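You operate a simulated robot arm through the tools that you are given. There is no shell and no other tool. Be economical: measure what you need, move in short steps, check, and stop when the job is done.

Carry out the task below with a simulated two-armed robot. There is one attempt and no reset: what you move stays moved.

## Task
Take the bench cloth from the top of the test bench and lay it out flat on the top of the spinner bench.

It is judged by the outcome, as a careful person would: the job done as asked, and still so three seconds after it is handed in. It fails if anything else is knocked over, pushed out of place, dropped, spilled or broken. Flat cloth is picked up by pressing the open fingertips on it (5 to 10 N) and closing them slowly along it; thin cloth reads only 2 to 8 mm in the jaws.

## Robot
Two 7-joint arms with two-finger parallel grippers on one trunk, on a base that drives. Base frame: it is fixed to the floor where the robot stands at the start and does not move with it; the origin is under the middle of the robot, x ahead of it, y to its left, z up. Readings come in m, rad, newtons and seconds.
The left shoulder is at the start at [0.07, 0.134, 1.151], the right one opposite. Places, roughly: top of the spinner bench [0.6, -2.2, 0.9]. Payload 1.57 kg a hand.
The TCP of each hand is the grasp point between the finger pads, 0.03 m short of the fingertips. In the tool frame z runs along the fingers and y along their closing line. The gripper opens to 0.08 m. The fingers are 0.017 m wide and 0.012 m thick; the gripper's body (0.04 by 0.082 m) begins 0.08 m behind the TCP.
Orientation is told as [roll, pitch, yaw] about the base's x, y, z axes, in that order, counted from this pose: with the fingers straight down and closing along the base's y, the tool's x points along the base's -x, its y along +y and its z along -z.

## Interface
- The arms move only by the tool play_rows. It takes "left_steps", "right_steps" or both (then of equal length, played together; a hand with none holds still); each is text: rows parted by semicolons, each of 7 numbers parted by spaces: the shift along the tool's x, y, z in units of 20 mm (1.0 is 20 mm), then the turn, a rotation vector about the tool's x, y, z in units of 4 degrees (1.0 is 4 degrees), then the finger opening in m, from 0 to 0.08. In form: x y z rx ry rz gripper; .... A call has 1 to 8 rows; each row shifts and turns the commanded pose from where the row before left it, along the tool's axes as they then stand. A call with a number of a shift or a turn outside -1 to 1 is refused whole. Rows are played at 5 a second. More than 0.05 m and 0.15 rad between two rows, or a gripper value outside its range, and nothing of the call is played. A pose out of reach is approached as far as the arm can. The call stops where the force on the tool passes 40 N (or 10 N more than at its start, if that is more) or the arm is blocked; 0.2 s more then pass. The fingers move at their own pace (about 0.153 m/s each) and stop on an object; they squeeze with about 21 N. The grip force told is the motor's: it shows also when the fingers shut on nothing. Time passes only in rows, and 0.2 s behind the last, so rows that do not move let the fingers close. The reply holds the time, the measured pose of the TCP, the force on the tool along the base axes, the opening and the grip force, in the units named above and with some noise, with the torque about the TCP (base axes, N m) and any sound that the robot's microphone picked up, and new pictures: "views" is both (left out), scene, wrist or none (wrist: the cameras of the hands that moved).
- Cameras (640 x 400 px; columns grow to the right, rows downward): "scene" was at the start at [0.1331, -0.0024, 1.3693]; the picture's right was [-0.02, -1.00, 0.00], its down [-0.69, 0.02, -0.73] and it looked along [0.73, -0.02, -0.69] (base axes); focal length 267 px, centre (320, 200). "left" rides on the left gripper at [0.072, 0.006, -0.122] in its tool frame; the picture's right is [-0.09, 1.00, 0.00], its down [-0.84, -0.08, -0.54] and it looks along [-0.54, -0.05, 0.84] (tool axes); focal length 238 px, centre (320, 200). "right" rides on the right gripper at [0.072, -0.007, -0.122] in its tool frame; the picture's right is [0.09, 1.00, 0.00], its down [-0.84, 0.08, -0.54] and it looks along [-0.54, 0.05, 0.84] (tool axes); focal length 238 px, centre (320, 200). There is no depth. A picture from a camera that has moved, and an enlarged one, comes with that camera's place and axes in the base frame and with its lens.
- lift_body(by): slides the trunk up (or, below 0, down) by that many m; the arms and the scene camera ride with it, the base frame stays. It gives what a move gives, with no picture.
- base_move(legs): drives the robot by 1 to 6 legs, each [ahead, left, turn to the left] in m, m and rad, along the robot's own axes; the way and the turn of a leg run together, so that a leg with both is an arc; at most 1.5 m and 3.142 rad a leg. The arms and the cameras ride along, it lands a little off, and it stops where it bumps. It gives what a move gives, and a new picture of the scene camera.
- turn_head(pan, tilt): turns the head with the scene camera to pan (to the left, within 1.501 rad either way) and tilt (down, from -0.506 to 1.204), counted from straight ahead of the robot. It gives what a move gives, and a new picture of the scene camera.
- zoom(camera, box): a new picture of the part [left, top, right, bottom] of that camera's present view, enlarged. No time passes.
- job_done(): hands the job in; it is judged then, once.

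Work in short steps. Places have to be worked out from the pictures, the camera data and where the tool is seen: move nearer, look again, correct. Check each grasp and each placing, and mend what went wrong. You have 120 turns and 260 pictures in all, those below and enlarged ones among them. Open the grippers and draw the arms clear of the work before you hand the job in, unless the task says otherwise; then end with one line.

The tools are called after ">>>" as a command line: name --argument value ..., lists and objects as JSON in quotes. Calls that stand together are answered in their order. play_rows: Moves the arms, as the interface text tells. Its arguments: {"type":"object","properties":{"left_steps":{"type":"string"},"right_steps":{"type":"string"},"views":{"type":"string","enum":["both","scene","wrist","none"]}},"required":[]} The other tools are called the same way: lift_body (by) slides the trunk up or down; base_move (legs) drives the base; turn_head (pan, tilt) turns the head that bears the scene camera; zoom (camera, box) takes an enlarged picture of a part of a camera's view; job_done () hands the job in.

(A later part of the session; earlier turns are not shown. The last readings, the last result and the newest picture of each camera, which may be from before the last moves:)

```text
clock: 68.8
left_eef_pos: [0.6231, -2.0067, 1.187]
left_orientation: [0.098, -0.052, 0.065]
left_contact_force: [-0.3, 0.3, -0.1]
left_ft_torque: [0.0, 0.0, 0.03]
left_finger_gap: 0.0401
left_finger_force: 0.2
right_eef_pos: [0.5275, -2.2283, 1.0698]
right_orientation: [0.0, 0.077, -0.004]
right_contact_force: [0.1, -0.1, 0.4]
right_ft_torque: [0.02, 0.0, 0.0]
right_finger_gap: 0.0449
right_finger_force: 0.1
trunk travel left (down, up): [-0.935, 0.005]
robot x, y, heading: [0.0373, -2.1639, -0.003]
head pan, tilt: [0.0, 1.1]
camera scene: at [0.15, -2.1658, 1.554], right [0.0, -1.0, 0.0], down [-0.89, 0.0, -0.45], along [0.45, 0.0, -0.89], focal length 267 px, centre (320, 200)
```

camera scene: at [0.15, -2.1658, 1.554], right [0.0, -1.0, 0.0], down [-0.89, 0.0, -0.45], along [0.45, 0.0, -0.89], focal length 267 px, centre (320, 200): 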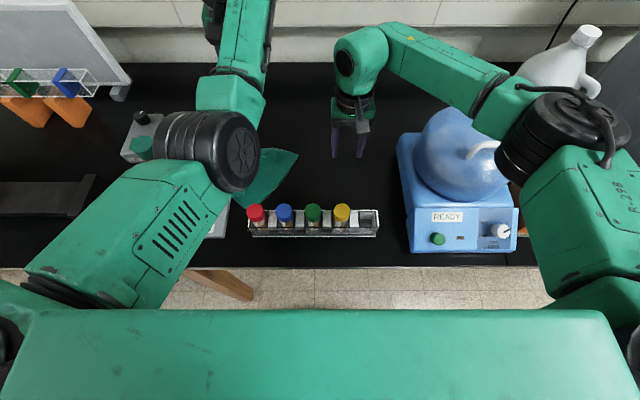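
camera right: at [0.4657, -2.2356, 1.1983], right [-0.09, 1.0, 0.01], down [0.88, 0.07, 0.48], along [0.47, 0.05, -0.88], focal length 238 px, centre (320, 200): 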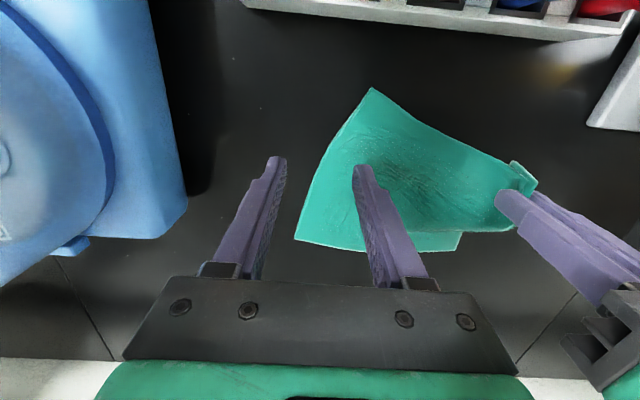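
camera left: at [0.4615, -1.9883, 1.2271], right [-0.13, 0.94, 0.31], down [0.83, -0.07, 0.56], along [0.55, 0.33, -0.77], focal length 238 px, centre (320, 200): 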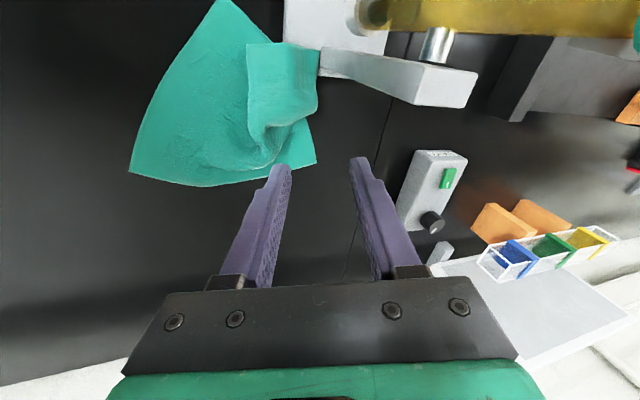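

Freed; all four vials upright. I raise the left hand 110 mm then bring it back to its earlier safe carrying pose.

>>> play_rows --left_steps "0 -0.5 -1 0.4 0 0.3 0.04;0 -0.5 -1 0.4 0 0.3 0.04;0 -0.5 -1 0.4 0 0.3 0.04;0 -0.5 -1 0.2 0 0 0.04;0 -0.5 -1 0 0 0 0.04;0 0 -1 0 0 0 0.04;1 0 0 0 0 0 0.04;1 0 0 0 0 0 0.04" --views "none"

>>> play_rows --left_steps "1 0 0 0 0 0 0.04;1 0 0 0 0 0 0.04;1 0 0 0 0 0 0.04;1 0 0 0 0 0 0.04;1 0 0 0 0 0 0.04;1 0 0 0 0 0 0.04;0 0 0 0 0 0 0.04" --views "scene"

>>> zoom --camera "right" --box '[0, 0, 640, 400]'

```text
clock: 70.6
left_eef_pos: [0.6145, -2.0622, 1.3081]
left_orientation: [0.003, -0.046, 0.0]
left_contact_force: [0.0, 0.5, -0.2]
left_ft_torque: [-0.01, 0.0, -0.02]
left_finger_gap: 0.0403
left_finger_force: 0.0
left hand out of reach, approached as far as the arm can: row 7, 8
right_eef_pos: [0.5277, -2.2286, 1.0702]
right_orientation: [0.001, 0.077, -0.007]
right_contact_force: [-0.5, -0.6, 0.2]
right_ft_torque: [0.01, -0.02, 0.02]
right_finger_gap: 0.045
right_finger_force: 0.1
trunk travel left (down, up): [-0.935, 0.005]
robot x, y, heading: [0.0386, -2.1601, 0.001]
head pan, tilt: [0.0, 1.1]
```

```text
clock: 72.2
left_eef_pos: [0.6143, -2.0623, 1.3128]
left_orientation: [0.004, -0.045, -0.001]
left_contact_force: [0.5, 0.0, -0.4]
left_ft_torque: [-0.02, -0.01, 0.05]
left_finger_gap: 0.04
left_finger_force: 0.1
left hand out of reach, approached as far as the arm can: row 1, 2, 3, 4, 5, 6
right_eef_pos: [0.5293, -2.228, 1.0704]
right_orientation: [0.002, 0.076, -0.005]
right_contact_force: [0.0, 0.4, 0.3]
right_ft_torque: [0.01, -0.01, 0.0]
right_finger_gap: 0.0452
right_finger_force: 0.1
trunk travel left (down, up): [-0.935, 0.005]
robot x, y, heading: [0.0347, -2.1649, -0.002]
head pan, tilt: [0.0, 1.1]
camera scene: at [0.1501, -2.166, 1.554], right [0.0, -1.0, 0.0], down [-0.89, 0.0, -0.45], along [0.45, 0.0, -0.89], focal length 267 px, centre (320, 200)
```

scene: 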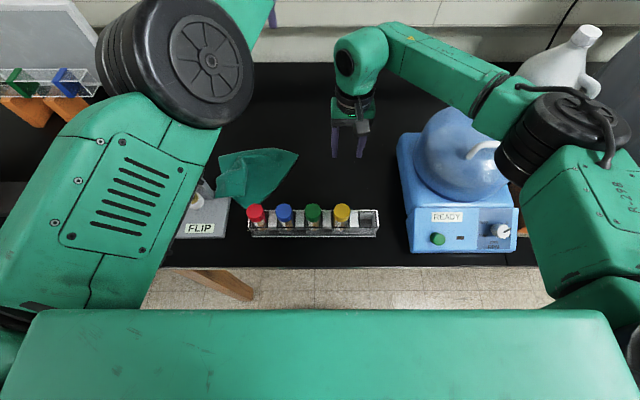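

```text
1.00 times, centred on (320, 200) of right
camera zoom: at [0.4658, -2.2356, 1.1982], right [-0.09, 1.0, 0.01], down [0.88, 0.07, 0.48], along [0.47, 0.05, -0.88], focal length 238 px, centre (320, 200)
```

zoom: 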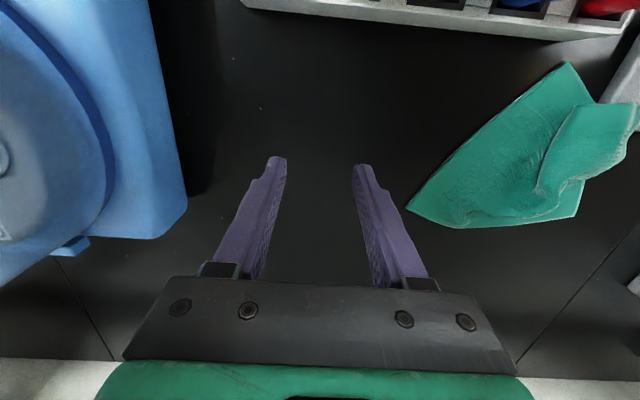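

The left arm is high and clear but stuck with its elbow swung inward. I try moving it left (over FLIP at z 1.31, well above it) to let the elbow swing out again.

>>> play_rows --left_steps "0 1 -0.3 0 0 0 0.04;0 1 -0.3 0 0 0 0.04;0 1 0 0 0 0 0.04;0 1 0 0 0 0 0.04;0 1 0 0 0 0 0.04;0 1 0 0 0 0 0.04;0 0 0 0 0 0 0.04" --views "scene"

```text
clock: 73.8
left_eef_pos: [0.6137, -1.9433, 1.3258]
left_orientation: [0.004, -0.046, 0.001]
left_contact_force: [0.4, -0.4, -0.2]
left_ft_torque: [-0.01, -0.02, -0.01]
left_finger_gap: 0.0398
left_finger_force: 0.0
right_eef_pos: [0.5273, -2.2285, 1.0719]
right_orientation: [0.0, 0.077, -0.007]
right_contact_force: [0.0, -0.6, -0.6]
right_ft_torque: [0.01, 0.03, 0.02]
right_finger_gap: 0.045
right_finger_force: 0.0
trunk travel left (down, up): [-0.935, 0.005]
robot x, y, heading: [0.0343, -2.166, 0.001]
head pan, tilt: [0.0, 1.1]
camera scene: at [0.1502, -2.1663, 1.554], right [0.0, -1.0, 0.0], down [-0.89, 0.0, -0.45], along [0.45, 0.0, -0.89], focal length 267 px, centre (320, 200)
```

scene: 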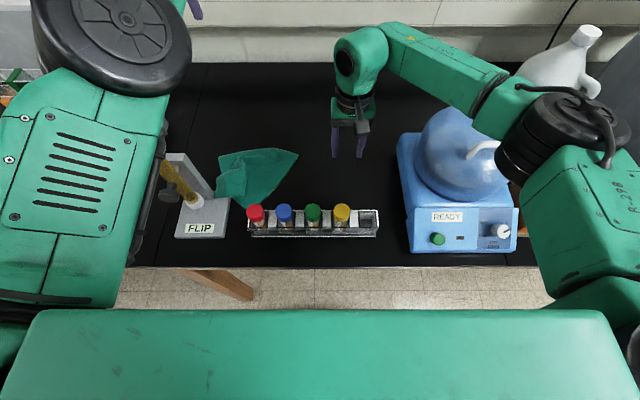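

It moved left freely. Now I try back again from here, a few rows, with a little more left.

>>> play_rows --left_steps "0.5 1 0 0 0 0 0.04;0.8 0.5 0 0 0 0 0.04;1 0 0 0 0 0 0.04;1 0 0 0 0 0 0.04;1 0 0 0 0 0 0.04;1 0 0 0 0 0 0.04;0 0 0 0 0 0 0.04" --views "scene"

```text
clock: 75.4
left_eef_pos: [0.5649, -1.9024, 1.3271]
left_orientation: [0.002, -0.046, 0.001]
left_contact_force: [0.6, 0.8, 0.4]
left_ft_torque: [0.02, 0.02, -0.01]
left_finger_gap: 0.04
left_finger_force: 0.0
left hand out of reach, approached as far as the arm can: row 3, 4, 5, 6
right_eef_pos: [0.5274, -2.229, 1.0706]
right_orientation: [0.0, 0.077, -0.006]
right_contact_force: [0.2, -1.3, 0.9]
right_ft_torque: [0.02, 0.03, 0.0]
right_finger_gap: 0.045
right_finger_force: 0.0
trunk travel left (down, up): [-0.935, 0.005]
robot x, y, heading: [0.035, -2.1686, -0.007]
head pan, tilt: [0.0, 1.1]
camera scene: at [0.15, -2.1659, 1.554], right [0.0, -1.0, 0.0], down [-0.89, 0.0, -0.45], along [0.45, 0.0, -0.89], focal length 267 px, centre (320, 200)
```

scene: 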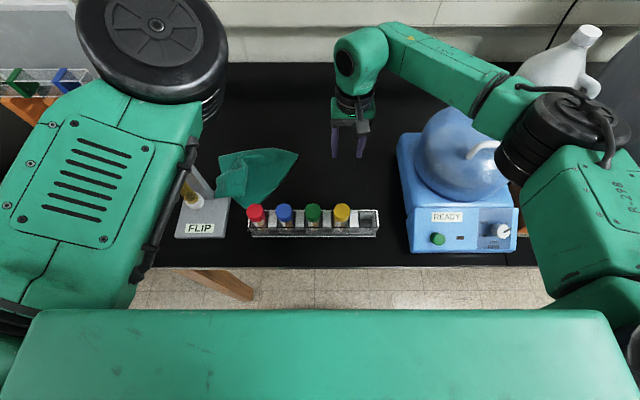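

The left arm stays limited here. Let me view the cloth from the left hand camera above it to plan.

>>> zoom --camera "left" --box '[0, 0, 640, 400]'

>>> zoom --camera "scene" --box '[170, 120, 330, 240]'

```text
1.00 times, centred on (320, 200) of left
camera zoom: at [0.488, -1.8948, 1.4456], right [0.09, 1.0, 0.01], down [0.81, -0.08, 0.58], along [0.58, -0.05, -0.82], focal length 238 px, centre (320, 200)
```

zoom: 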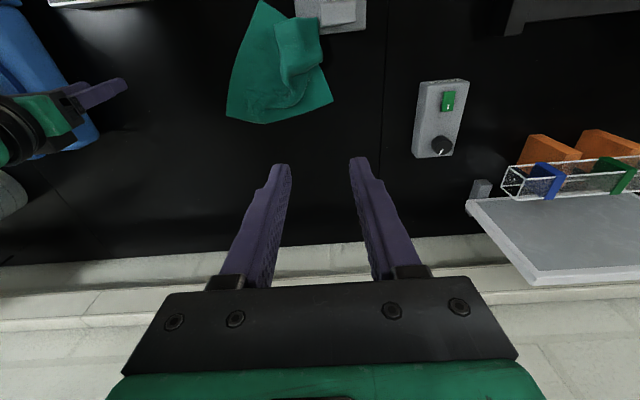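

```text
3.33 times, centred on (250, 180) of scene
camera zoom: at [0.15, -2.1659, 1.554], right [0.0, -1.0, 0.0], down [-0.89, 0.0, -0.45], along [0.45, 0.0, -0.89], focal length 889 px, centre (553, 267)
```

zoom: 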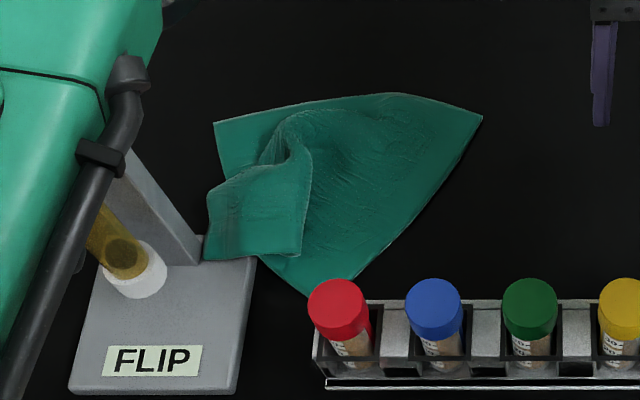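

The flap near FLIP must be unfolded, and I need a healthy left arm. I raise the right hand, then back the base off to reset the left arm's posture in free space.

>>> play_rows --right_steps "0 0 -1 0 0 0 0.045;0 0 -1 0 0 0 0.045;0 0 -1 0 0 0 0.045;0 0 -1 0 0 0 0.045;0 0 -1 0 0 0 0.045;0 0 -1 0 0 0 0.045;0 0 -1 0 0 0 0.045;0 0 -1 0 0 0 0.045" --views "none"

>>> play_rows --right_steps "0 0 -1 0 0 0 0.045;0 0 -1 0 0 0 0.045;0 0 -1 0 0 0 0.045;0 0 -1 0 0 0 0.045;0 0 0 0 0 0 0.045" --views "none"

>>> base_move --legs '[[-0.32, 0, 0]]'

```text
clock: 77.2
left_eef_pos: [0.5642, -1.9003, 1.3282]
left_orientation: [0.002, -0.046, 0.001]
left_contact_force: [-0.5, -0.3, -0.5]
left_ft_torque: [0.02, 0.01, 0.01]
left_finger_gap: 0.0399
left_finger_force: 0.1
right_eef_pos: [0.5387, -2.2289, 1.233]
right_orientation: [-0.001, 0.078, -0.009]
right_contact_force: [0.0, 0.2, -0.3]
right_ft_torque: [0.03, -0.02, 0.0]
right_finger_gap: 0.0449
right_finger_force: 0.1
trunk travel left (down, up): [-0.935, 0.005]
robot x, y, heading: [0.0347, -2.1627, -0.005]
head pan, tilt: [0.0, 1.1]
```

```text
clock: 78.4
left_eef_pos: [0.5653, -1.9011, 1.328]
left_orientation: [0.001, -0.045, -0.001]
left_contact_force: [0.8, 0.0, 0.1]
left_ft_torque: [-0.02, -0.02, -0.01]
left_finger_gap: 0.0397
left_finger_force: 0.1
right_eef_pos: [0.5469, -2.2288, 1.3083]
right_orientation: [0.001, 0.077, -0.006]
right_contact_force: [0.0, -0.5, -0.4]
right_ft_torque: [-0.01, -0.02, -0.01]
right_finger_gap: 0.0449
right_finger_force: 0.1
trunk travel left (down, up): [-0.935, 0.005]
robot x, y, heading: [0.0363, -2.1642, -0.008]
head pan, tilt: [0.0, 1.1]
```

```text
clock: 80.6
left_eef_pos: [0.2517, -1.8983, 1.3259]
left_orientation: [0.002, -0.044, 0.002]
left_contact_force: [0.9, -0.1, -0.4]
left_ft_torque: [0.01, 0.03, 0.07]
left_finger_gap: 0.0401
left_finger_force: 0.1
right_eef_pos: [0.2331, -2.227, 1.3074]
right_orientation: [0.001, 0.077, -0.006]
right_contact_force: [1.3, -0.7, 0.3]
right_ft_torque: [0.0, 0.0, -0.02]
right_finger_gap: 0.045
right_finger_force: 0.1
trunk travel left (down, up): [-0.935, 0.005]
robot x, y, heading: [-0.2801, -2.1631, -0.002]
head pan, tilt: [0.0, 1.1]
camera scene: at [-0.1631, -2.1652, 1.5537], right [0.0, -1.0, 0.0], down [-0.89, 0.0, -0.45], along [0.45, 0.0, -0.89], focal length 267 px, centre (320, 200)
```

scene: 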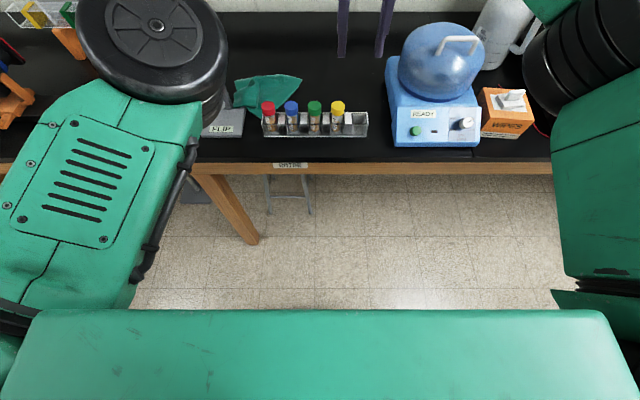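

Now in free space I test the left arm: lower 80 mm and pull back 80 mm, watching whether it obeys.

>>> play_rows --left_steps "0 0.5 1 0 0 0 0.04;0 0.5 1 0 0 0 0.04;0 0.5 1 0 0 0 0.04;0 0.5 1 0 0 0 0.04;1 0.5 0 0 0 0 0.04;1 0.5 0 0 0 0 0.04;1 0 0 0 0 0 0.04;1 0 0 0 0 0 0.04" --views "scene"

```text
clock: 82.4
left_eef_pos: [0.1816, -1.8261, 1.2431]
left_orientation: [0.002, -0.042, 0.003]
left_contact_force: [-0.4, 0.6, 1.0]
left_ft_torque: [-0.02, -0.04, 0.01]
left_finger_gap: 0.0402
left_finger_force: 0.0
left hand out of reach, approached as far as the arm can: row 7, 8
right_eef_pos: [0.2307, -2.2269, 1.309]
right_orientation: [-0.001, 0.078, -0.003]
right_contact_force: [0.9, 1.4, -0.5]
right_ft_torque: [0.01, 0.04, 0.02]
right_finger_gap: 0.0449
right_finger_force: 0.2
trunk travel left (down, up): [-0.935, 0.005]
robot x, y, heading: [-0.284, -2.1657, -0.004]
head pan, tilt: [0.0, 1.1]
camera scene: at [-0.1667, -2.1644, 1.554], right [0.0, -1.0, 0.0], down [-0.89, 0.0, -0.45], along [0.45, 0.0, -0.89], focal length 267 px, centre (320, 200)
```

scene: 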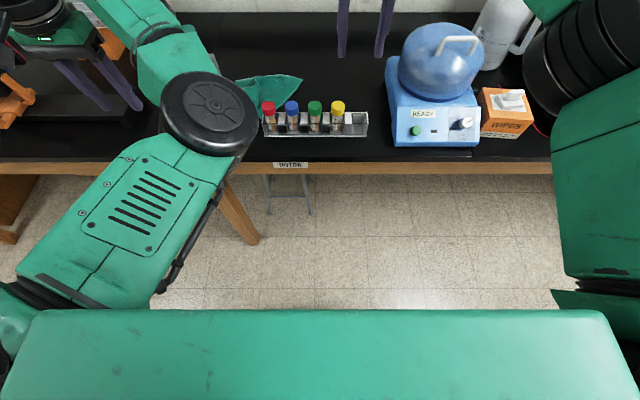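

The left elbow has flipped to the inside. Turning the hand clockwise should force the elbow back outward; I try 32° in free space.

>>> play_rows --left_steps "0 0 -0.5 0 0 1 0.04;0 0 -0.5 0 0 1 0.04;0 0 0 0 0 1 0.04;0 0 0 0 0 1 0.04;0 0 0 0 0 1 0.04;0 0 0 0 0 1 0.04;0 0 0 0 0 1 0.04;0 0 0 0 0 1 0.04" --views "none"

>>> play_rows --left_steps "0 0 0 0 0 1 0.04;0 0 0 0 0 1 0.04;0 0 0 0 0 1 0.04;0 0 0 0 0 1 0.04;0 0 0 0 0 1 0.04;0 0 0 0 0 1 0.04;0 0 0 0 0 1 0.04;0 0 0 0 0 1 0.04" --views "scene"

```text
clock: 84.2
left_eef_pos: [0.1803, -1.8268, 1.2642]
left_orientation: [0.024, -0.037, -0.56]
left_contact_force: [0.2, 0.7, -0.3]
left_ft_torque: [-0.01, 0.01, 0.0]
left_finger_gap: 0.04
left_finger_force: 0.1
right_eef_pos: [0.2307, -2.2269, 1.3079]
right_orientation: [0.0, 0.074, -0.007]
right_contact_force: [1.3, -0.2, -1.5]
right_ft_torque: [0.01, 0.02, -0.01]
right_finger_gap: 0.0452
right_finger_force: 0.0
trunk travel left (down, up): [-0.935, 0.005]
robot x, y, heading: [-0.2776, -2.1628, -0.003]
head pan, tilt: [0.0, 1.1]
```

```text
clock: 86.0
left_eef_pos: [0.1804, -1.8269, 1.2639]
left_orientation: [0.039, -0.018, -1.117]
left_contact_force: [0.9, 0.0, 0.0]
left_ft_torque: [0.0, -0.04, 0.04]
left_finger_gap: 0.04
left_finger_force: 0.0
right_eef_pos: [0.2298, -2.2275, 1.3076]
right_orientation: [-0.001, 0.076, -0.005]
right_contact_force: [-0.5, 0.6, 0.0]
right_ft_torque: [0.03, -0.01, -0.01]
right_finger_gap: 0.045
right_finger_force: 0.2
trunk travel left (down, up): [-0.935, 0.005]
robot x, y, heading: [-0.2772, -2.1599, -0.002]
head pan, tilt: [0.0, 1.1]
camera scene: at [-0.1667, -2.1651, 1.554], right [0.0, -1.0, 0.0], down [-0.89, 0.0, -0.45], along [0.45, 0.0, -0.89], focal length 267 px, centre (320, 200)
```

scene: 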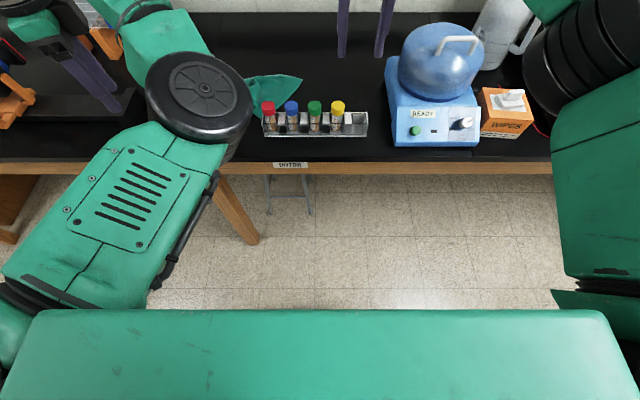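

Yaw alone doesn't move the elbow. I undo the yaw while rolling the fingers to point right, which should push the forearm and elbow out to the left; also I read the bench label.

>>> zoom --camera "scene" --box '[240, 140, 340, 200]'

>>> play_rows --left_steps "0 0 0 0 0 -1 0.04;0 0 0 0 0 -1 0.04;0 0 0 0 0 -1 0.04;0 0 0 0 0 -1 0.04;0 0 0 0 0 -1 0.04;0 0 0 0 0 -1 0.04;0 0 0 0 0 -1 0.04;0 0 0 0 0 -1 0.04" --views "none"

>>> play_rows --left_steps "0 0 0 1 0 -1 0.04;0 0 0 1 0 -1 0.04;0 0 0 1 0 -1 0.04;0 0 0 1 0 -1 0.04;0 0 0 1 0 -1 0.04;0 0 0 1 0 -1 0.04;0 0 0 1 0 -1 0.04;0 0 0 1 0 -1 0.04" --views "scene"

```text
6.40 times, centred on (290, 170) of scene
camera zoom: at [-0.1667, -2.1651, 1.554], right [0.0, -1.0, 0.0], down [-0.89, 0.0, -0.45], along [0.45, 0.0, -0.89], focal length 1706 px, centre (512, 392)
```

zoom: 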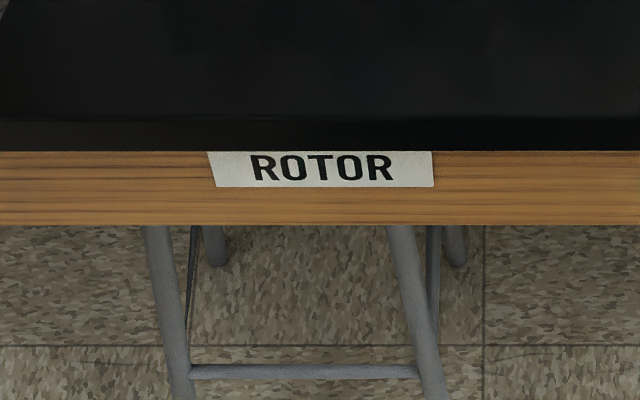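

```text
clock: 87.8
left_eef_pos: [0.1805, -1.826, 1.2639]
left_orientation: [0.025, -0.037, -0.556]
left_contact_force: [-0.9, -0.2, 0.1]
left_ft_torque: [0.02, 0.02, 0.0]
left_finger_gap: 0.04
left_finger_force: 0.1
right_eef_pos: [0.2302, -2.227, 1.3082]
right_orientation: [0.0, 0.077, -0.005]
right_contact_force: [-0.3, 0.3, 0.3]
right_ft_torque: [0.0, -0.02, 0.0]
right_finger_gap: 0.0449
right_finger_force: 0.0
trunk travel left (down, up): [-0.935, 0.005]
robot x, y, heading: [-0.2772, -2.1615, -0.001]
head pan, tilt: [0.0, 1.1]
```

```text
clock: 89.6
left_eef_pos: [0.1785, -1.8256, 1.2635]
left_orientation: [-0.53, 0.106, -0.023]
left_contact_force: [-0.7, -0.5, -0.1]
left_ft_torque: [-0.03, -0.01, -0.03]
left_finger_gap: 0.0401
left_finger_force: 0.0
right_eef_pos: [0.2293, -2.2257, 1.3094]
right_orientation: [0.002, 0.077, -0.005]
right_contact_force: [-0.1, 0.2, 1.0]
right_ft_torque: [-0.01, 0.01, 0.01]
right_finger_gap: 0.045
right_finger_force: 0.2
trunk travel left (down, up): [-0.935, 0.005]
robot x, y, heading: [-0.2842, -2.1624, -0.004]
head pan, tilt: [0.0, 1.1]
camera scene: at [-0.1669, -2.1641, 1.554], right [0.0, -1.0, 0.0], down [-0.89, 0.0, -0.45], along [0.45, 0.0, -0.89], focal length 267 px, centre (320, 200)
```

scene: 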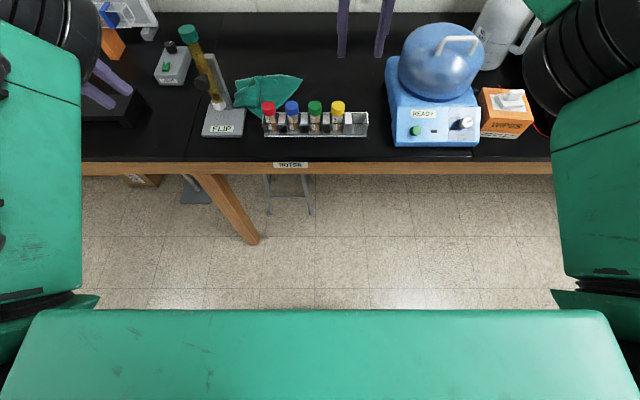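

It worked — the left elbow swung outside. (The bench label ROTOR fits the spinner bench's given coordinates.) I roll the hand back upright and pull it back to the mirrored position of the right.

>>> play_rows --left_steps "0 0 0 -1 0 0 0.04;0 0 0 -1 0 0 0.04;0 0 0 -1 0 0 0.04;0 0 0 -1 0 0 0.04;0 0 0 -1 0 0 0.04;0 0 0 -1 0 0 0.04;0 0 0 -1 0 0 0.04;0 0 0 -0.4 0 0 0.04" --views "none"

>>> play_rows --left_steps "0.5 -1 0 0 0 0 0.04;0.5 -1 0 0 0 0 0.04;0.5 -1 0 0 0 0 0.04;0.5 -1 -0.5 0 0 0 0.04;0.5 -1 -0.5 0 0 0 0.04;0.5 -1 -0.5 0 0 0 0.04;0 0 0 0 0 0 0.04" --views "scene"

```text
clock: 91.4
left_eef_pos: [0.1806, -1.8278, 1.2629]
left_orientation: [-0.013, 0.104, -0.024]
left_contact_force: [0.3, 0.4, -0.1]
left_ft_torque: [-0.01, 0.02, 0.02]
left_finger_gap: 0.0402
left_finger_force: 0.0
right_eef_pos: [0.2304, -2.2273, 1.3089]
right_orientation: [0.0, 0.076, -0.004]
right_contact_force: [0.7, -0.2, -0.2]
right_ft_torque: [0.02, 0.0, 0.03]
right_finger_gap: 0.0451
right_finger_force: 0.0
trunk travel left (down, up): [-0.935, 0.005]
robot x, y, heading: [-0.2804, -2.1657, -0.004]
head pan, tilt: [0.0, 1.1]
```

```text
clock: 93.0
left_eef_pos: [0.1763, -1.8353, 1.2623]
left_orientation: [-0.014, 0.105, -0.025]
left_contact_force: [-0.4, -0.3, -0.3]
left_ft_torque: [-0.04, -0.02, -0.05]
left_finger_gap: 0.04
left_finger_force: 0.0
left hand out of reach, approached as far as the arm can: row 1, 2, 3, 4, 5, 6
right_eef_pos: [0.2294, -2.2278, 1.3073]
right_orientation: [0.0, 0.076, -0.005]
right_contact_force: [0.0, -0.4, -0.5]
right_ft_torque: [-0.01, 0.01, 0.0]
right_finger_gap: 0.045
right_finger_force: 0.0
trunk travel left (down, up): [-0.935, 0.005]
robot x, y, heading: [-0.2801, -2.1644, -0.002]
head pan, tilt: [0.0, 1.1]
camera scene: at [-0.1667, -2.1651, 1.554], right [0.0, -1.0, 0.0], down [-0.89, 0.0, -0.45], along [0.45, 0.0, -0.89], focal length 267 px, centre (320, 200)
```

scene: 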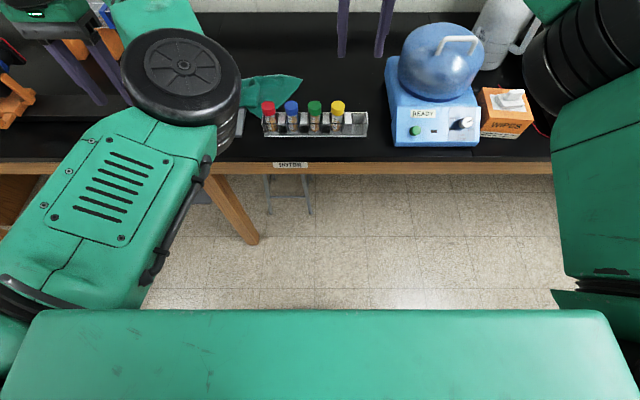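

It returned with the roll, so a joint is saturating. I roll out again and, while the elbow is out, move the hand inward and back before unrolling.

>>> play_rows --left_steps "0 0 0 1 0 0 0.04;0 0 0 1 0 0 0.04;0 0 0 1 0 0 0.04;0 0 0 1 0 0 0.04;0 0 0 1 0 0 0.04;0 0 0 1 0 0 0.04;0 0 0 1 0 0 0.04;0 0 0 1 0 0 0.04" --views "none"

>>> play_rows --left_steps "0.5 -0.87 -0.5 0.5 0 0 0.04;0.5 -0.87 -0.5 0.5 0 0 0.04;0.5 -0.87 -0.5 0.5 0 0 0.04;0.5 -0.87 -0.5 0.5 0 0 0.04;0.5 -0.87 -0.5 0 0 0 0.04;0.5 -0.87 -0.5 0 0 0 0.04;0 0 0 0 0 0 0.04" --views "scene"

```text
clock: 94.8
left_eef_pos: [0.1757, -1.8343, 1.2622]
left_orientation: [-0.571, 0.102, -0.025]
left_contact_force: [-0.5, 0.6, -0.2]
left_ft_torque: [-0.01, 0.02, -0.03]
left_finger_gap: 0.04
left_finger_force: 0.1
right_eef_pos: [0.2301, -2.2262, 1.309]
right_orientation: [-0.001, 0.078, -0.005]
right_contact_force: [-0.6, -0.3, -0.8]
right_ft_torque: [0.03, -0.01, 0.03]
right_finger_gap: 0.0451
right_finger_force: 0.1
trunk travel left (down, up): [-0.935, 0.005]
robot x, y, heading: [-0.2766, -2.1673, 0.002]
head pan, tilt: [0.0, 1.1]
```

```text
clock: 96.4
left_eef_pos: [0.1257, -1.8799, 1.3787]
left_orientation: [-0.714, 0.104, -0.026]
left_contact_force: [1.4, 0.1, 0.0]
left_ft_torque: [0.03, -0.04, 0.01]
left_finger_gap: 0.0398
left_finger_force: 0.0
right_eef_pos: [0.2311, -2.2273, 1.3082]
right_orientation: [-0.001, 0.077, -0.004]
right_contact_force: [0.5, 0.2, 0.6]
right_ft_torque: [-0.03, -0.01, 0.01]
right_finger_gap: 0.0448
right_finger_force: 0.2
trunk travel left (down, up): [-0.935, 0.005]
robot x, y, heading: [-0.2803, -2.1628, -0.001]
head pan, tilt: [0.0, 1.1]
camera scene: at [-0.1665, -2.1649, 1.5539], right [0.0, -1.0, 0.0], down [-0.89, 0.0, -0.45], along [0.45, 0.0, -0.89], focal length 267 px, centre (320, 200)
```

scene: 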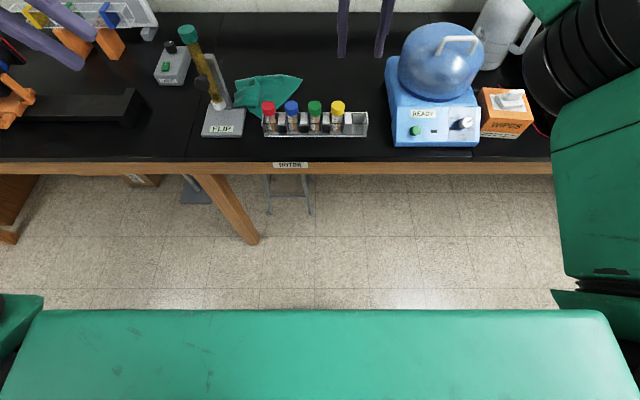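

The elbow is now fully out and the hand moves freely. I bring the hand inward to y ≈ −2.03 and then unroll.

>>> play_rows --left_steps "0.13 -0.38 1 0 0 0 0.04;0.13 -0.38 1 0 0 0 0.04;0.13 -0.38 1 0 0 0 0.04;0.13 -0.38 1 0 0 0 0.04;0.13 -0.38 1 0 0 0 0.04;0.13 -0.38 1 0 0 0 0.04;0.13 -0.38 1 0 0 0 0.04;0.13 -0.38 1 0 0 0 0.04" --views "none"

>>> play_rows --left_steps "0 0 0 -1 0 0 0.04;0 0 0 -1 0 0 0.04;0 0 0 -1 0 0 0.04;0 0 0 -1 0 0 0.04;0 0 0 -1 0 0 0.04;0 0 0 -1 0 0 0.04;0 0 0 -1 0 0 0.04;0 0 0 -1 0 0 0.04" --views "scene"

```text
clock: 98.2
left_eef_pos: [0.1049, -2.0051, 1.3052]
left_orientation: [-0.735, 0.095, -0.022]
left_contact_force: [0.1, -0.3, -0.7]
left_ft_torque: [0.01, -0.01, -0.04]
left_finger_gap: 0.04
left_finger_force: 0.0
left hand out of reach, approached as far as the arm can: row 7, 8
right_eef_pos: [0.2311, -2.2267, 1.3079]
right_orientation: [0.0, 0.077, -0.006]
right_contact_force: [0.2, -0.4, 0.1]
right_ft_torque: [0.01, 0.02, -0.01]
right_finger_gap: 0.0448
right_finger_force: 0.0
trunk travel left (down, up): [-0.935, 0.005]
robot x, y, heading: [-0.2786, -2.1671, -0.004]
head pan, tilt: [0.0, 1.1]
```

```text
clock: 100.0
left_eef_pos: [0.1478, -1.9144, 1.3183]
left_orientation: [-0.18, 0.087, -0.014]
left_contact_force: [0.3, 1.2, 0.4]
left_ft_torque: [-0.03, 0.0, -0.02]
left_finger_gap: 0.0401
left_finger_force: 0.1
left hand out of reach, approached as far as the arm can: row 1, 2, 3, 4, 5, 6, 7, 8
right_eef_pos: [0.2302, -2.2269, 1.3073]
right_orientation: [0.0, 0.078, -0.005]
right_contact_force: [-0.9, -1.0, 0.4]
right_ft_torque: [-0.03, 0.01, -0.01]
right_finger_gap: 0.0447
right_finger_force: 0.0
trunk travel left (down, up): [-0.935, 0.005]
robot x, y, heading: [-0.2808, -2.1623, -0.004]
head pan, tilt: [0.0, 1.1]
camera scene: at [-0.1665, -2.1653, 1.554], right [0.0, -1.0, 0.0], down [-0.89, 0.0, -0.45], along [0.45, 0.0, -0.89], focal length 267 px, centre (320, 200)
```

scene: 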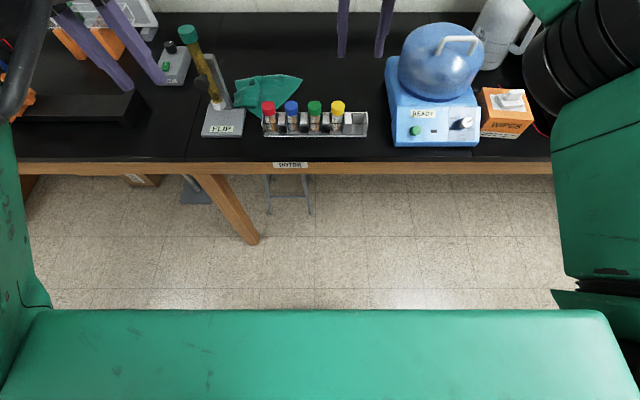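

The left arm remains hampered, so I'll finish with the right arm, which is healthy. I park the left hand high and out with the elbow outward, then drive back in slightly further left.

>>> play_rows --left_steps "0 0.3 -1 1 0 0 0.04;0 0.3 -1 1 0 0 0.04;0.3 0.3 -1 1 0 0 0.04;0.5 0.3 -1 1 0 0 0.04;0.5 0.3 -1 1 0 0 0.04;0.5 0.3 0 1 0 0 0.04;0.5 0.3 0 1 0 0 0.04;0.5 0.3 0 0 0 0 0.04" --views "none"

>>> base_move --legs '[[0, 0.1, 0], [0.2, 0, 0]]'

```text
clock: 101.8
left_eef_pos: [0.1019, -1.8452, 1.3976]
left_orientation: [-0.643, 0.101, -0.025]
left_contact_force: [-0.6, 0.2, 0.2]
left_ft_torque: [-0.03, -0.01, -0.01]
left_finger_gap: 0.04
left_finger_force: 0.2
right_eef_pos: [0.2306, -2.2272, 1.3087]
right_orientation: [0.001, 0.077, -0.004]
right_contact_force: [1.0, 0.3, 0.3]
right_ft_torque: [-0.01, 0.0, 0.0]
right_finger_gap: 0.045
right_finger_force: 0.2
trunk travel left (down, up): [-0.935, 0.005]
robot x, y, heading: [-0.2807, -2.1651, -0.003]
head pan, tilt: [0.0, 1.1]
```

```text
clock: 104.1
left_eef_pos: [0.2939, -1.7478, 1.3994]
left_orientation: [-0.639, 0.1, -0.025]
left_contact_force: [0.4, -0.2, 0.0]
left_ft_torque: [-0.03, 0.0, 0.01]
left_finger_gap: 0.0398
left_finger_force: 0.1
right_eef_pos: [0.4214, -2.1293, 1.3104]
right_orientation: [0.0, 0.073, -0.008]
right_contact_force: [-1.0, 0.3, -0.7]
right_ft_torque: [0.0, -0.04, 0.02]
right_finger_gap: 0.0451
right_finger_force: 0.0
trunk travel left (down, up): [-0.935, 0.005]
robot x, y, heading: [-0.0815, -2.0675, -0.002]
head pan, tilt: [0.0, 1.1]
camera scene: at [0.0238, -2.0671, 1.5545], right [0.0, -1.0, 0.0], down [-0.89, 0.0, -0.46], along [0.46, 0.0, -0.89], focal length 267 px, centre (320, 200)
```

scene: 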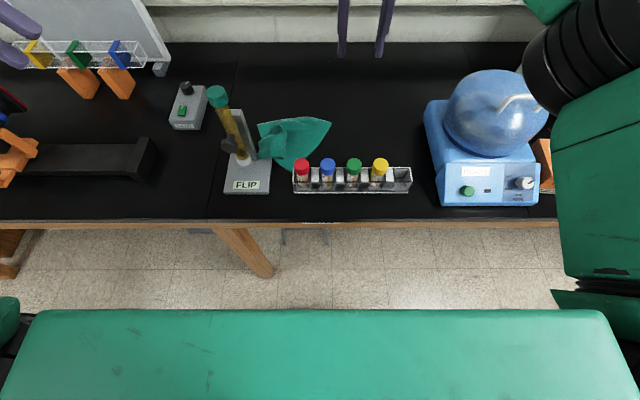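

Clear view now. I drive ahead the last 110 mm, then bring the right hand over the cloth's far-right part at about (0.585, −2.07).

>>> base_move --legs '[[0.11, 0, 0]]'

>>> play_rows --right_steps "-0.34 0.4 1 0 -0.5 0 0.045;-0.34 0.4 1 0 -0.5 0 0.045;-0.34 0.4 1 0 0 0 0.045;-0.34 0.4 1 0 0 0 0.045;-0.34 0.4 1 0 0 0 0.045;-0.34 0.4 1 0 0 0 0.045;-0.34 0.4 1 0 0 0 0.045;-0.34 0.4 1 0 0 0 0.045" --views "none"

>>> play_rows --right_steps "0 0 1 0 0 0 0.045;0 0 1 0 0 0 0.045;0 0 1 0 0 0 0.045;0 0 1 0 0 0 0.045;0 0 0.5 0 0 0 0.045;0 0 0 0 0 0 0.045" --views "both"

```text
clock: 105.3
left_eef_pos: [0.4032, -1.7492, 1.3997]
left_orientation: [-0.642, 0.097, -0.028]
left_contact_force: [-0.9, 0.4, -0.5]
left_ft_torque: [-0.01, -0.04, 0.06]
left_finger_gap: 0.04
left_finger_force: 0.1
right_eef_pos: [0.529, -2.1307, 1.3131]
right_orientation: [0.0, 0.07, -0.008]
right_contact_force: [-0.6, 0.2, -0.1]
right_ft_torque: [0.02, -0.06, 0.0]
right_finger_gap: 0.0454
right_finger_force: 0.1
trunk travel left (down, up): [-0.935, 0.005]
robot x, y, heading: [0.0282, -2.0652, -0.005]
head pan, tilt: [0.0, 1.1]
camera scene: at [0.1315, -2.0669, 1.5547], right [-0.01, -1.0, 0.0], down [-0.89, 0.0, -0.46], along [0.46, 0.0, -0.89], focal length 267 px, centre (320, 200)
```

scene: 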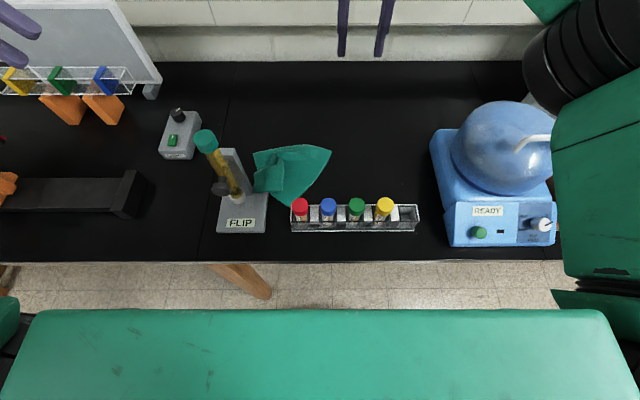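

```text
clock: 107.1
left_eef_pos: [0.4113, -1.7481, 1.3987]
left_orientation: [-0.644, 0.104, -0.026]
left_contact_force: [-0.3, 0.2, -0.3]
left_ft_torque: [0.0, -0.02, 0.0]
left_finger_gap: 0.04
left_finger_force: 0.1
right_eef_pos: [0.5876, -2.066, 1.1461]
right_orientation: [0.001, 0.008, -0.01]
right_contact_force: [1.2, -0.2, 1.7]
right_ft_torque: [-0.02, 0.03, -0.02]
right_finger_gap: 0.0453
right_finger_force: 0.1
trunk travel left (down, up): [-0.935, 0.005]
robot x, y, heading: [0.0282, -2.0694, -0.006]
head pan, tilt: [0.0, 1.1]
```

```text
clock: 108.5
left_eef_pos: [0.4102, -1.7497, 1.3988]
left_orientation: [-0.64, 0.103, -0.029]
left_contact_force: [0.7, 1.0, -0.2]
left_ft_torque: [-0.02, 0.0, -0.01]
left_finger_gap: 0.0401
left_finger_force: 0.0
right_eef_pos: [0.5878, -2.0711, 1.0575]
right_orientation: [0.001, 0.004, -0.008]
right_contact_force: [1.1, 0.0, -0.3]
right_ft_torque: [-0.03, 0.0, 0.01]
right_finger_gap: 0.0451
right_finger_force: 0.1
right hand out of reach, approached as far as the arm can: row 5
trunk travel left (down, up): [-0.935, 0.005]
robot x, y, heading: [0.0283, -2.0674, -0.001]
head pan, tilt: [0.0, 1.1]
camera scene: at [0.1405, -2.0678, 1.554], right [-0.01, -1.0, 0.0], down [-0.89, 0.0, -0.45], along [0.45, 0.0, -0.89], focal length 267 px, centre (320, 200)
camera right: at [0.5171, -2.0779, 1.1812], right [-0.08, 1.0, 0.0], down [0.84, 0.07, 0.54], along [0.54, 0.05, -0.84], focal length 238 px, centre (320, 200)
```

scene: 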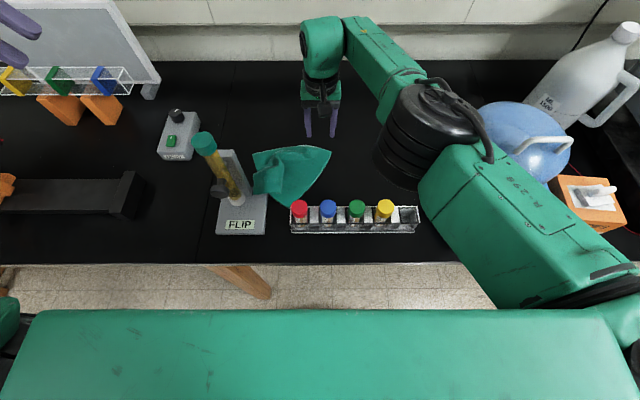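
right: 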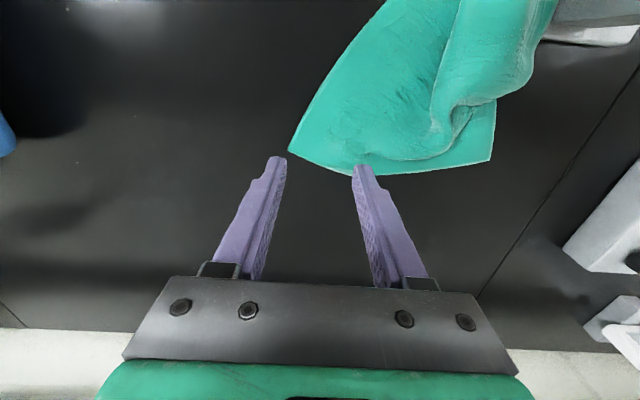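

The right arm nears the same limit because the trunk is so high. I shift the hand to (0.605, −2.036) over the cloth, then lower the trunk instead of the arm.

>>> play_rows --right_steps "-0.3 0.6 -0.2 0 0 0 0.045;-0.3 0.6 0 0 0 0 0.045;-0.3 0.55 0 0 0 0 0.045;0 0 0 0 0 0 0.045" --views "none"

>>> lift_body --by -0.08

>>> play_rows --right_steps "0 0 0 0 0 0 0.045" --views "both"

```text
clock: 109.5
left_eef_pos: [0.4108, -1.7493, 1.397]
left_orientation: [-0.642, 0.103, -0.027]
left_contact_force: [0.2, 0.1, 0.5]
left_ft_torque: [-0.01, 0.0, 0.02]
left_finger_gap: 0.04
left_finger_force: 0.1
right_eef_pos: [0.5776, -2.0454, 1.06]
right_orientation: [0.0, 0.006, -0.009]
right_contact_force: [0.2, 0.7, 0.6]
right_ft_torque: [-0.01, 0.02, -0.02]
right_finger_gap: 0.045
right_finger_force: 0.1
right hand out of reach, approached as far as the arm can: row 1, 2, 3
trunk travel left (down, up): [-0.935, 0.005]
robot x, y, heading: [0.0285, -2.0631, -0.003]
head pan, tilt: [0.0, 1.1]
```

```text
clock: 110.7
left_eef_pos: [0.4101, -1.7482, 1.3178]
left_orientation: [-0.64, 0.104, -0.029]
left_contact_force: [-0.1, 0.0, 0.4]
left_ft_torque: [0.0, 0.01, 0.01]
left_finger_gap: 0.04
left_finger_force: 0.2
right_eef_pos: [0.5775, -2.0457, 0.9795]
right_orientation: [-0.001, 0.007, -0.009]
right_contact_force: [-0.4, -0.6, 0.5]
right_ft_torque: [0.01, 0.02, -0.02]
right_finger_gap: 0.045
right_finger_force: 0.0
trunk travel left (down, up): [-0.855, 0.085]
robot x, y, heading: [0.0247, -2.0683, -0.006]
head pan, tilt: [0.0, 1.1]
```

```text
clock: 111.0
left_eef_pos: [0.4109, -1.7485, 1.3179]
left_orientation: [-0.641, 0.105, -0.027]
left_contact_force: [0.2, 0.7, -0.3]
left_ft_torque: [0.01, 0.0, -0.01]
left_finger_gap: 0.0408
left_finger_force: 0.0
right_eef_pos: [0.5782, -2.0453, 0.979]
right_orientation: [0.0, 0.006, -0.008]
right_contact_force: [-0.2, -1.5, 0.3]
right_ft_torque: [0.01, 0.0, 0.04]
right_finger_gap: 0.0451
right_finger_force: 0.0
trunk travel left (down, up): [-0.855, 0.085]
robot x, y, heading: [0.026, -2.0682, -0.004]
head pan, tilt: [0.0, 1.1]
camera scene: at [0.1406, -2.0673, 1.474], right [-0.01, -1.0, 0.0], down [-0.89, 0.0, -0.45], along [0.45, 0.0, -0.89], focal length 267 px, centre (320, 200)
camera right: at [0.5069, -2.0529, 1.1026], right [-0.08, 1.0, 0.0], down [0.84, 0.07, 0.54], along [0.53, 0.05, -0.84], focal length 238 px, centre (320, 200)
```

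scene: 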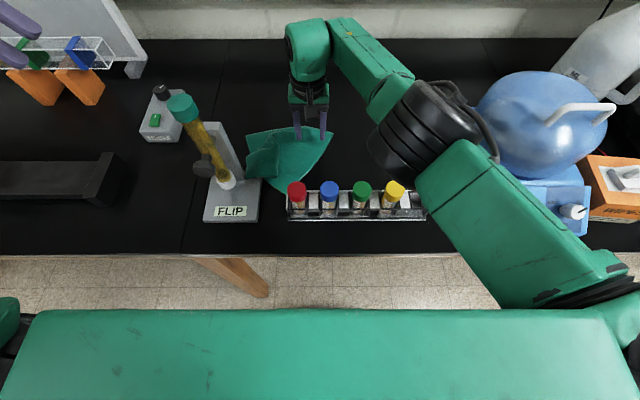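
right: 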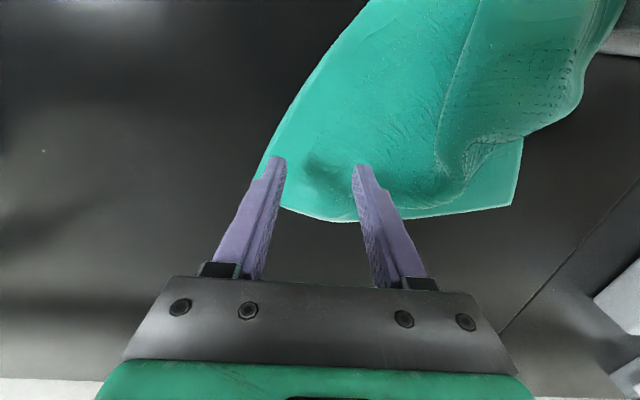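

The right fingertip is just at the cloth's edge. I nudge the base left 20 mm instead of straining the arm, then lower the trunk to touch.

>>> base_move --legs '[[0.01, 0.022, 0]]'

>>> lift_body --by -0.022

>>> zoom --camera "right" --box '[160, 60, 560, 310]'

```text
clock: 111.9
left_eef_pos: [0.4181, -1.7332, 1.3196]
left_orientation: [-0.636, 0.101, -0.029]
left_contact_force: [0.0, -1.0, 0.0]
left_ft_torque: [0.06, -0.03, -0.01]
left_finger_gap: 0.0401
left_finger_force: 0.0
right_eef_pos: [0.5864, -2.0281, 0.98]
right_orientation: [0.006, 0.006, -0.008]
right_contact_force: [-0.3, -0.1, 0.0]
right_ft_torque: [0.05, 0.01, 0.0]
right_finger_gap: 0.0449
right_finger_force: 0.0
trunk travel left (down, up): [-0.855, 0.085]
robot x, y, heading: [0.0359, -2.0401, -0.008]
head pan, tilt: [0.0, 1.1]
camera scene: at [0.1473, -2.052, 1.4743], right [-0.01, -1.0, 0.0], down [-0.89, 0.01, -0.46], along [0.46, 0.0, -0.89], focal length 267 px, centre (320, 200)
```

scene: 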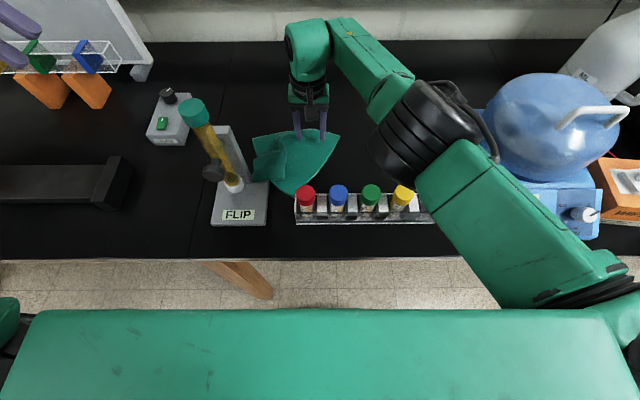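

```text
clock: 112.5
left_eef_pos: [0.4188, -1.7283, 1.2965]
left_orientation: [-0.639, 0.103, -0.027]
left_contact_force: [0.1, -0.4, 0.2]
left_ft_torque: [0.02, -0.01, 0.0]
left_finger_gap: 0.04
left_finger_force: 0.1
right_eef_pos: [0.5873, -2.0262, 0.9581]
right_orientation: [0.002, 0.007, -0.008]
right_contact_force: [-0.5, 0.3, 0.1]
right_ft_torque: [0.03, -0.01, -0.02]
right_finger_gap: 0.0451
right_finger_force: 0.1
trunk travel left (down, up): [-0.833, 0.107]
robot x, y, heading: [0.0346, -2.0432, -0.01]
head pan, tilt: [0.0, 1.1]
```

```text
1.60 times, centred on (360, 185) of right
camera zoom: at [0.5163, -2.0326, 1.0809], right [-0.08, 1.0, 0.0], down [0.84, 0.07, 0.54], along [0.54, 0.05, -0.84], focal length 381 px, centre (256, 224)
```

zoom: 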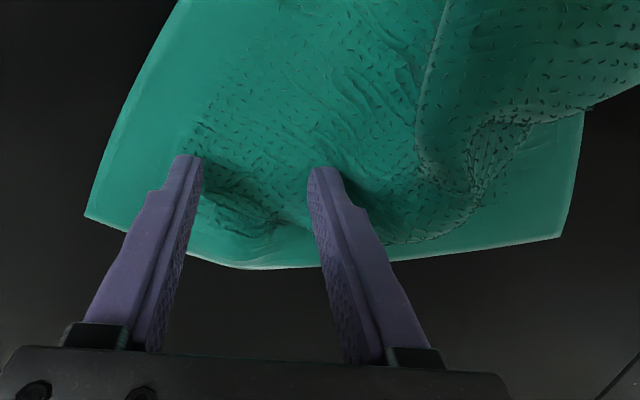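

Both fingertips are over cloth. I lower the trunk a few millimetres more to press.

>>> lift_body --by -0.006

```text
clock: 113.1
left_eef_pos: [0.4178, -1.7271, 1.2901]
left_orientation: [-0.641, 0.102, -0.028]
left_contact_force: [1.1, 0.2, -0.7]
left_ft_torque: [0.0, -0.01, -0.01]
left_finger_gap: 0.0401
left_finger_force: 0.1
right_eef_pos: [0.5867, -2.0235, 0.953]
right_orientation: [0.004, 0.004, -0.01]
right_contact_force: [0.6, -0.5, 13.0]
right_ft_torque: [-0.1, -0.03, 0.02]
right_finger_gap: 0.0448
right_finger_force: 0.1
trunk travel left (down, up): [-0.827, 0.113]
robot x, y, heading: [0.033, -2.0455, -0.007]
head pan, tilt: [0.0, 1.1]
```

13 N contact. I close slowly.

>>> play_rows --right_steps "0 0 0 0 0 0 0.041;0 0 0 0 0 0 0.037;0 0 0 0 0 0 0.033;0 0 0 0 0 0 0.029;0 0 0 0 0 0 0.025;0 0 0 0 0 0 0.021;0 0 0 0 0 0 0.017;0 0 0 0 0 0 0.013" --views "none"

>>> play_rows --right_steps "0 0 0 0 0 0 0.01;0 0 0 0 0 0 0.007;0 0 0 0 0 0 0.004;0 0 0 0 0 0 0.001;0 0 0 0 0 0 0;0 0 0 0 0 0 0" --views "wrist"

```text
clock: 114.9
left_eef_pos: [0.4174, -1.7267, 1.2908]
left_orientation: [-0.64, 0.101, -0.028]
left_contact_force: [1.1, 0.6, 0.1]
left_ft_torque: [0.0, 0.04, -0.01]
left_finger_gap: 0.0399
left_finger_force: 0.1
right_eef_pos: [0.5861, -2.024, 0.9528]
right_orientation: [0.0, 0.004, -0.009]
right_contact_force: [1.4, 0.1, 17.8]
right_ft_torque: [-0.02, -0.03, 0.02]
right_finger_gap: 0.0136
right_finger_force: 0.4
trunk travel left (down, up): [-0.827, 0.113]
robot x, y, heading: [0.0373, -2.046, -0.01]
head pan, tilt: [0.0, 1.1]
```

```text
clock: 116.3
left_eef_pos: [0.4172, -1.7268, 1.2913]
left_orientation: [-0.642, 0.102, -0.027]
left_contact_force: [0.1, 0.8, 0.3]
left_ft_torque: [0.01, 0.0, 0.01]
left_finger_gap: 0.0399
left_finger_force: 0.1
right_eef_pos: [0.5859, -2.0241, 0.9538]
right_orientation: [-0.001, 0.001, -0.008]
right_contact_force: [1.7, 1.4, 21.8]
right_ft_torque: [0.04, -0.14, -0.02]
right_finger_gap: 0.0032
right_finger_force: 20.8
trunk travel left (down, up): [-0.827, 0.113]
robot x, y, heading: [0.0357, -2.0413, -0.006]
head pan, tilt: [0.0, 1.1]
camera right: at [0.5138, -2.0306, 1.0766], right [-0.08, 1.0, 0.0], down [0.84, 0.07, 0.54], along [0.54, 0.05, -0.84], focal length 238 px, centre (320, 200)
```

right: 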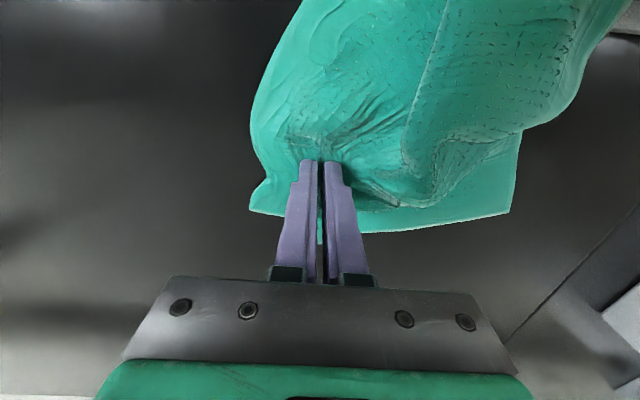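

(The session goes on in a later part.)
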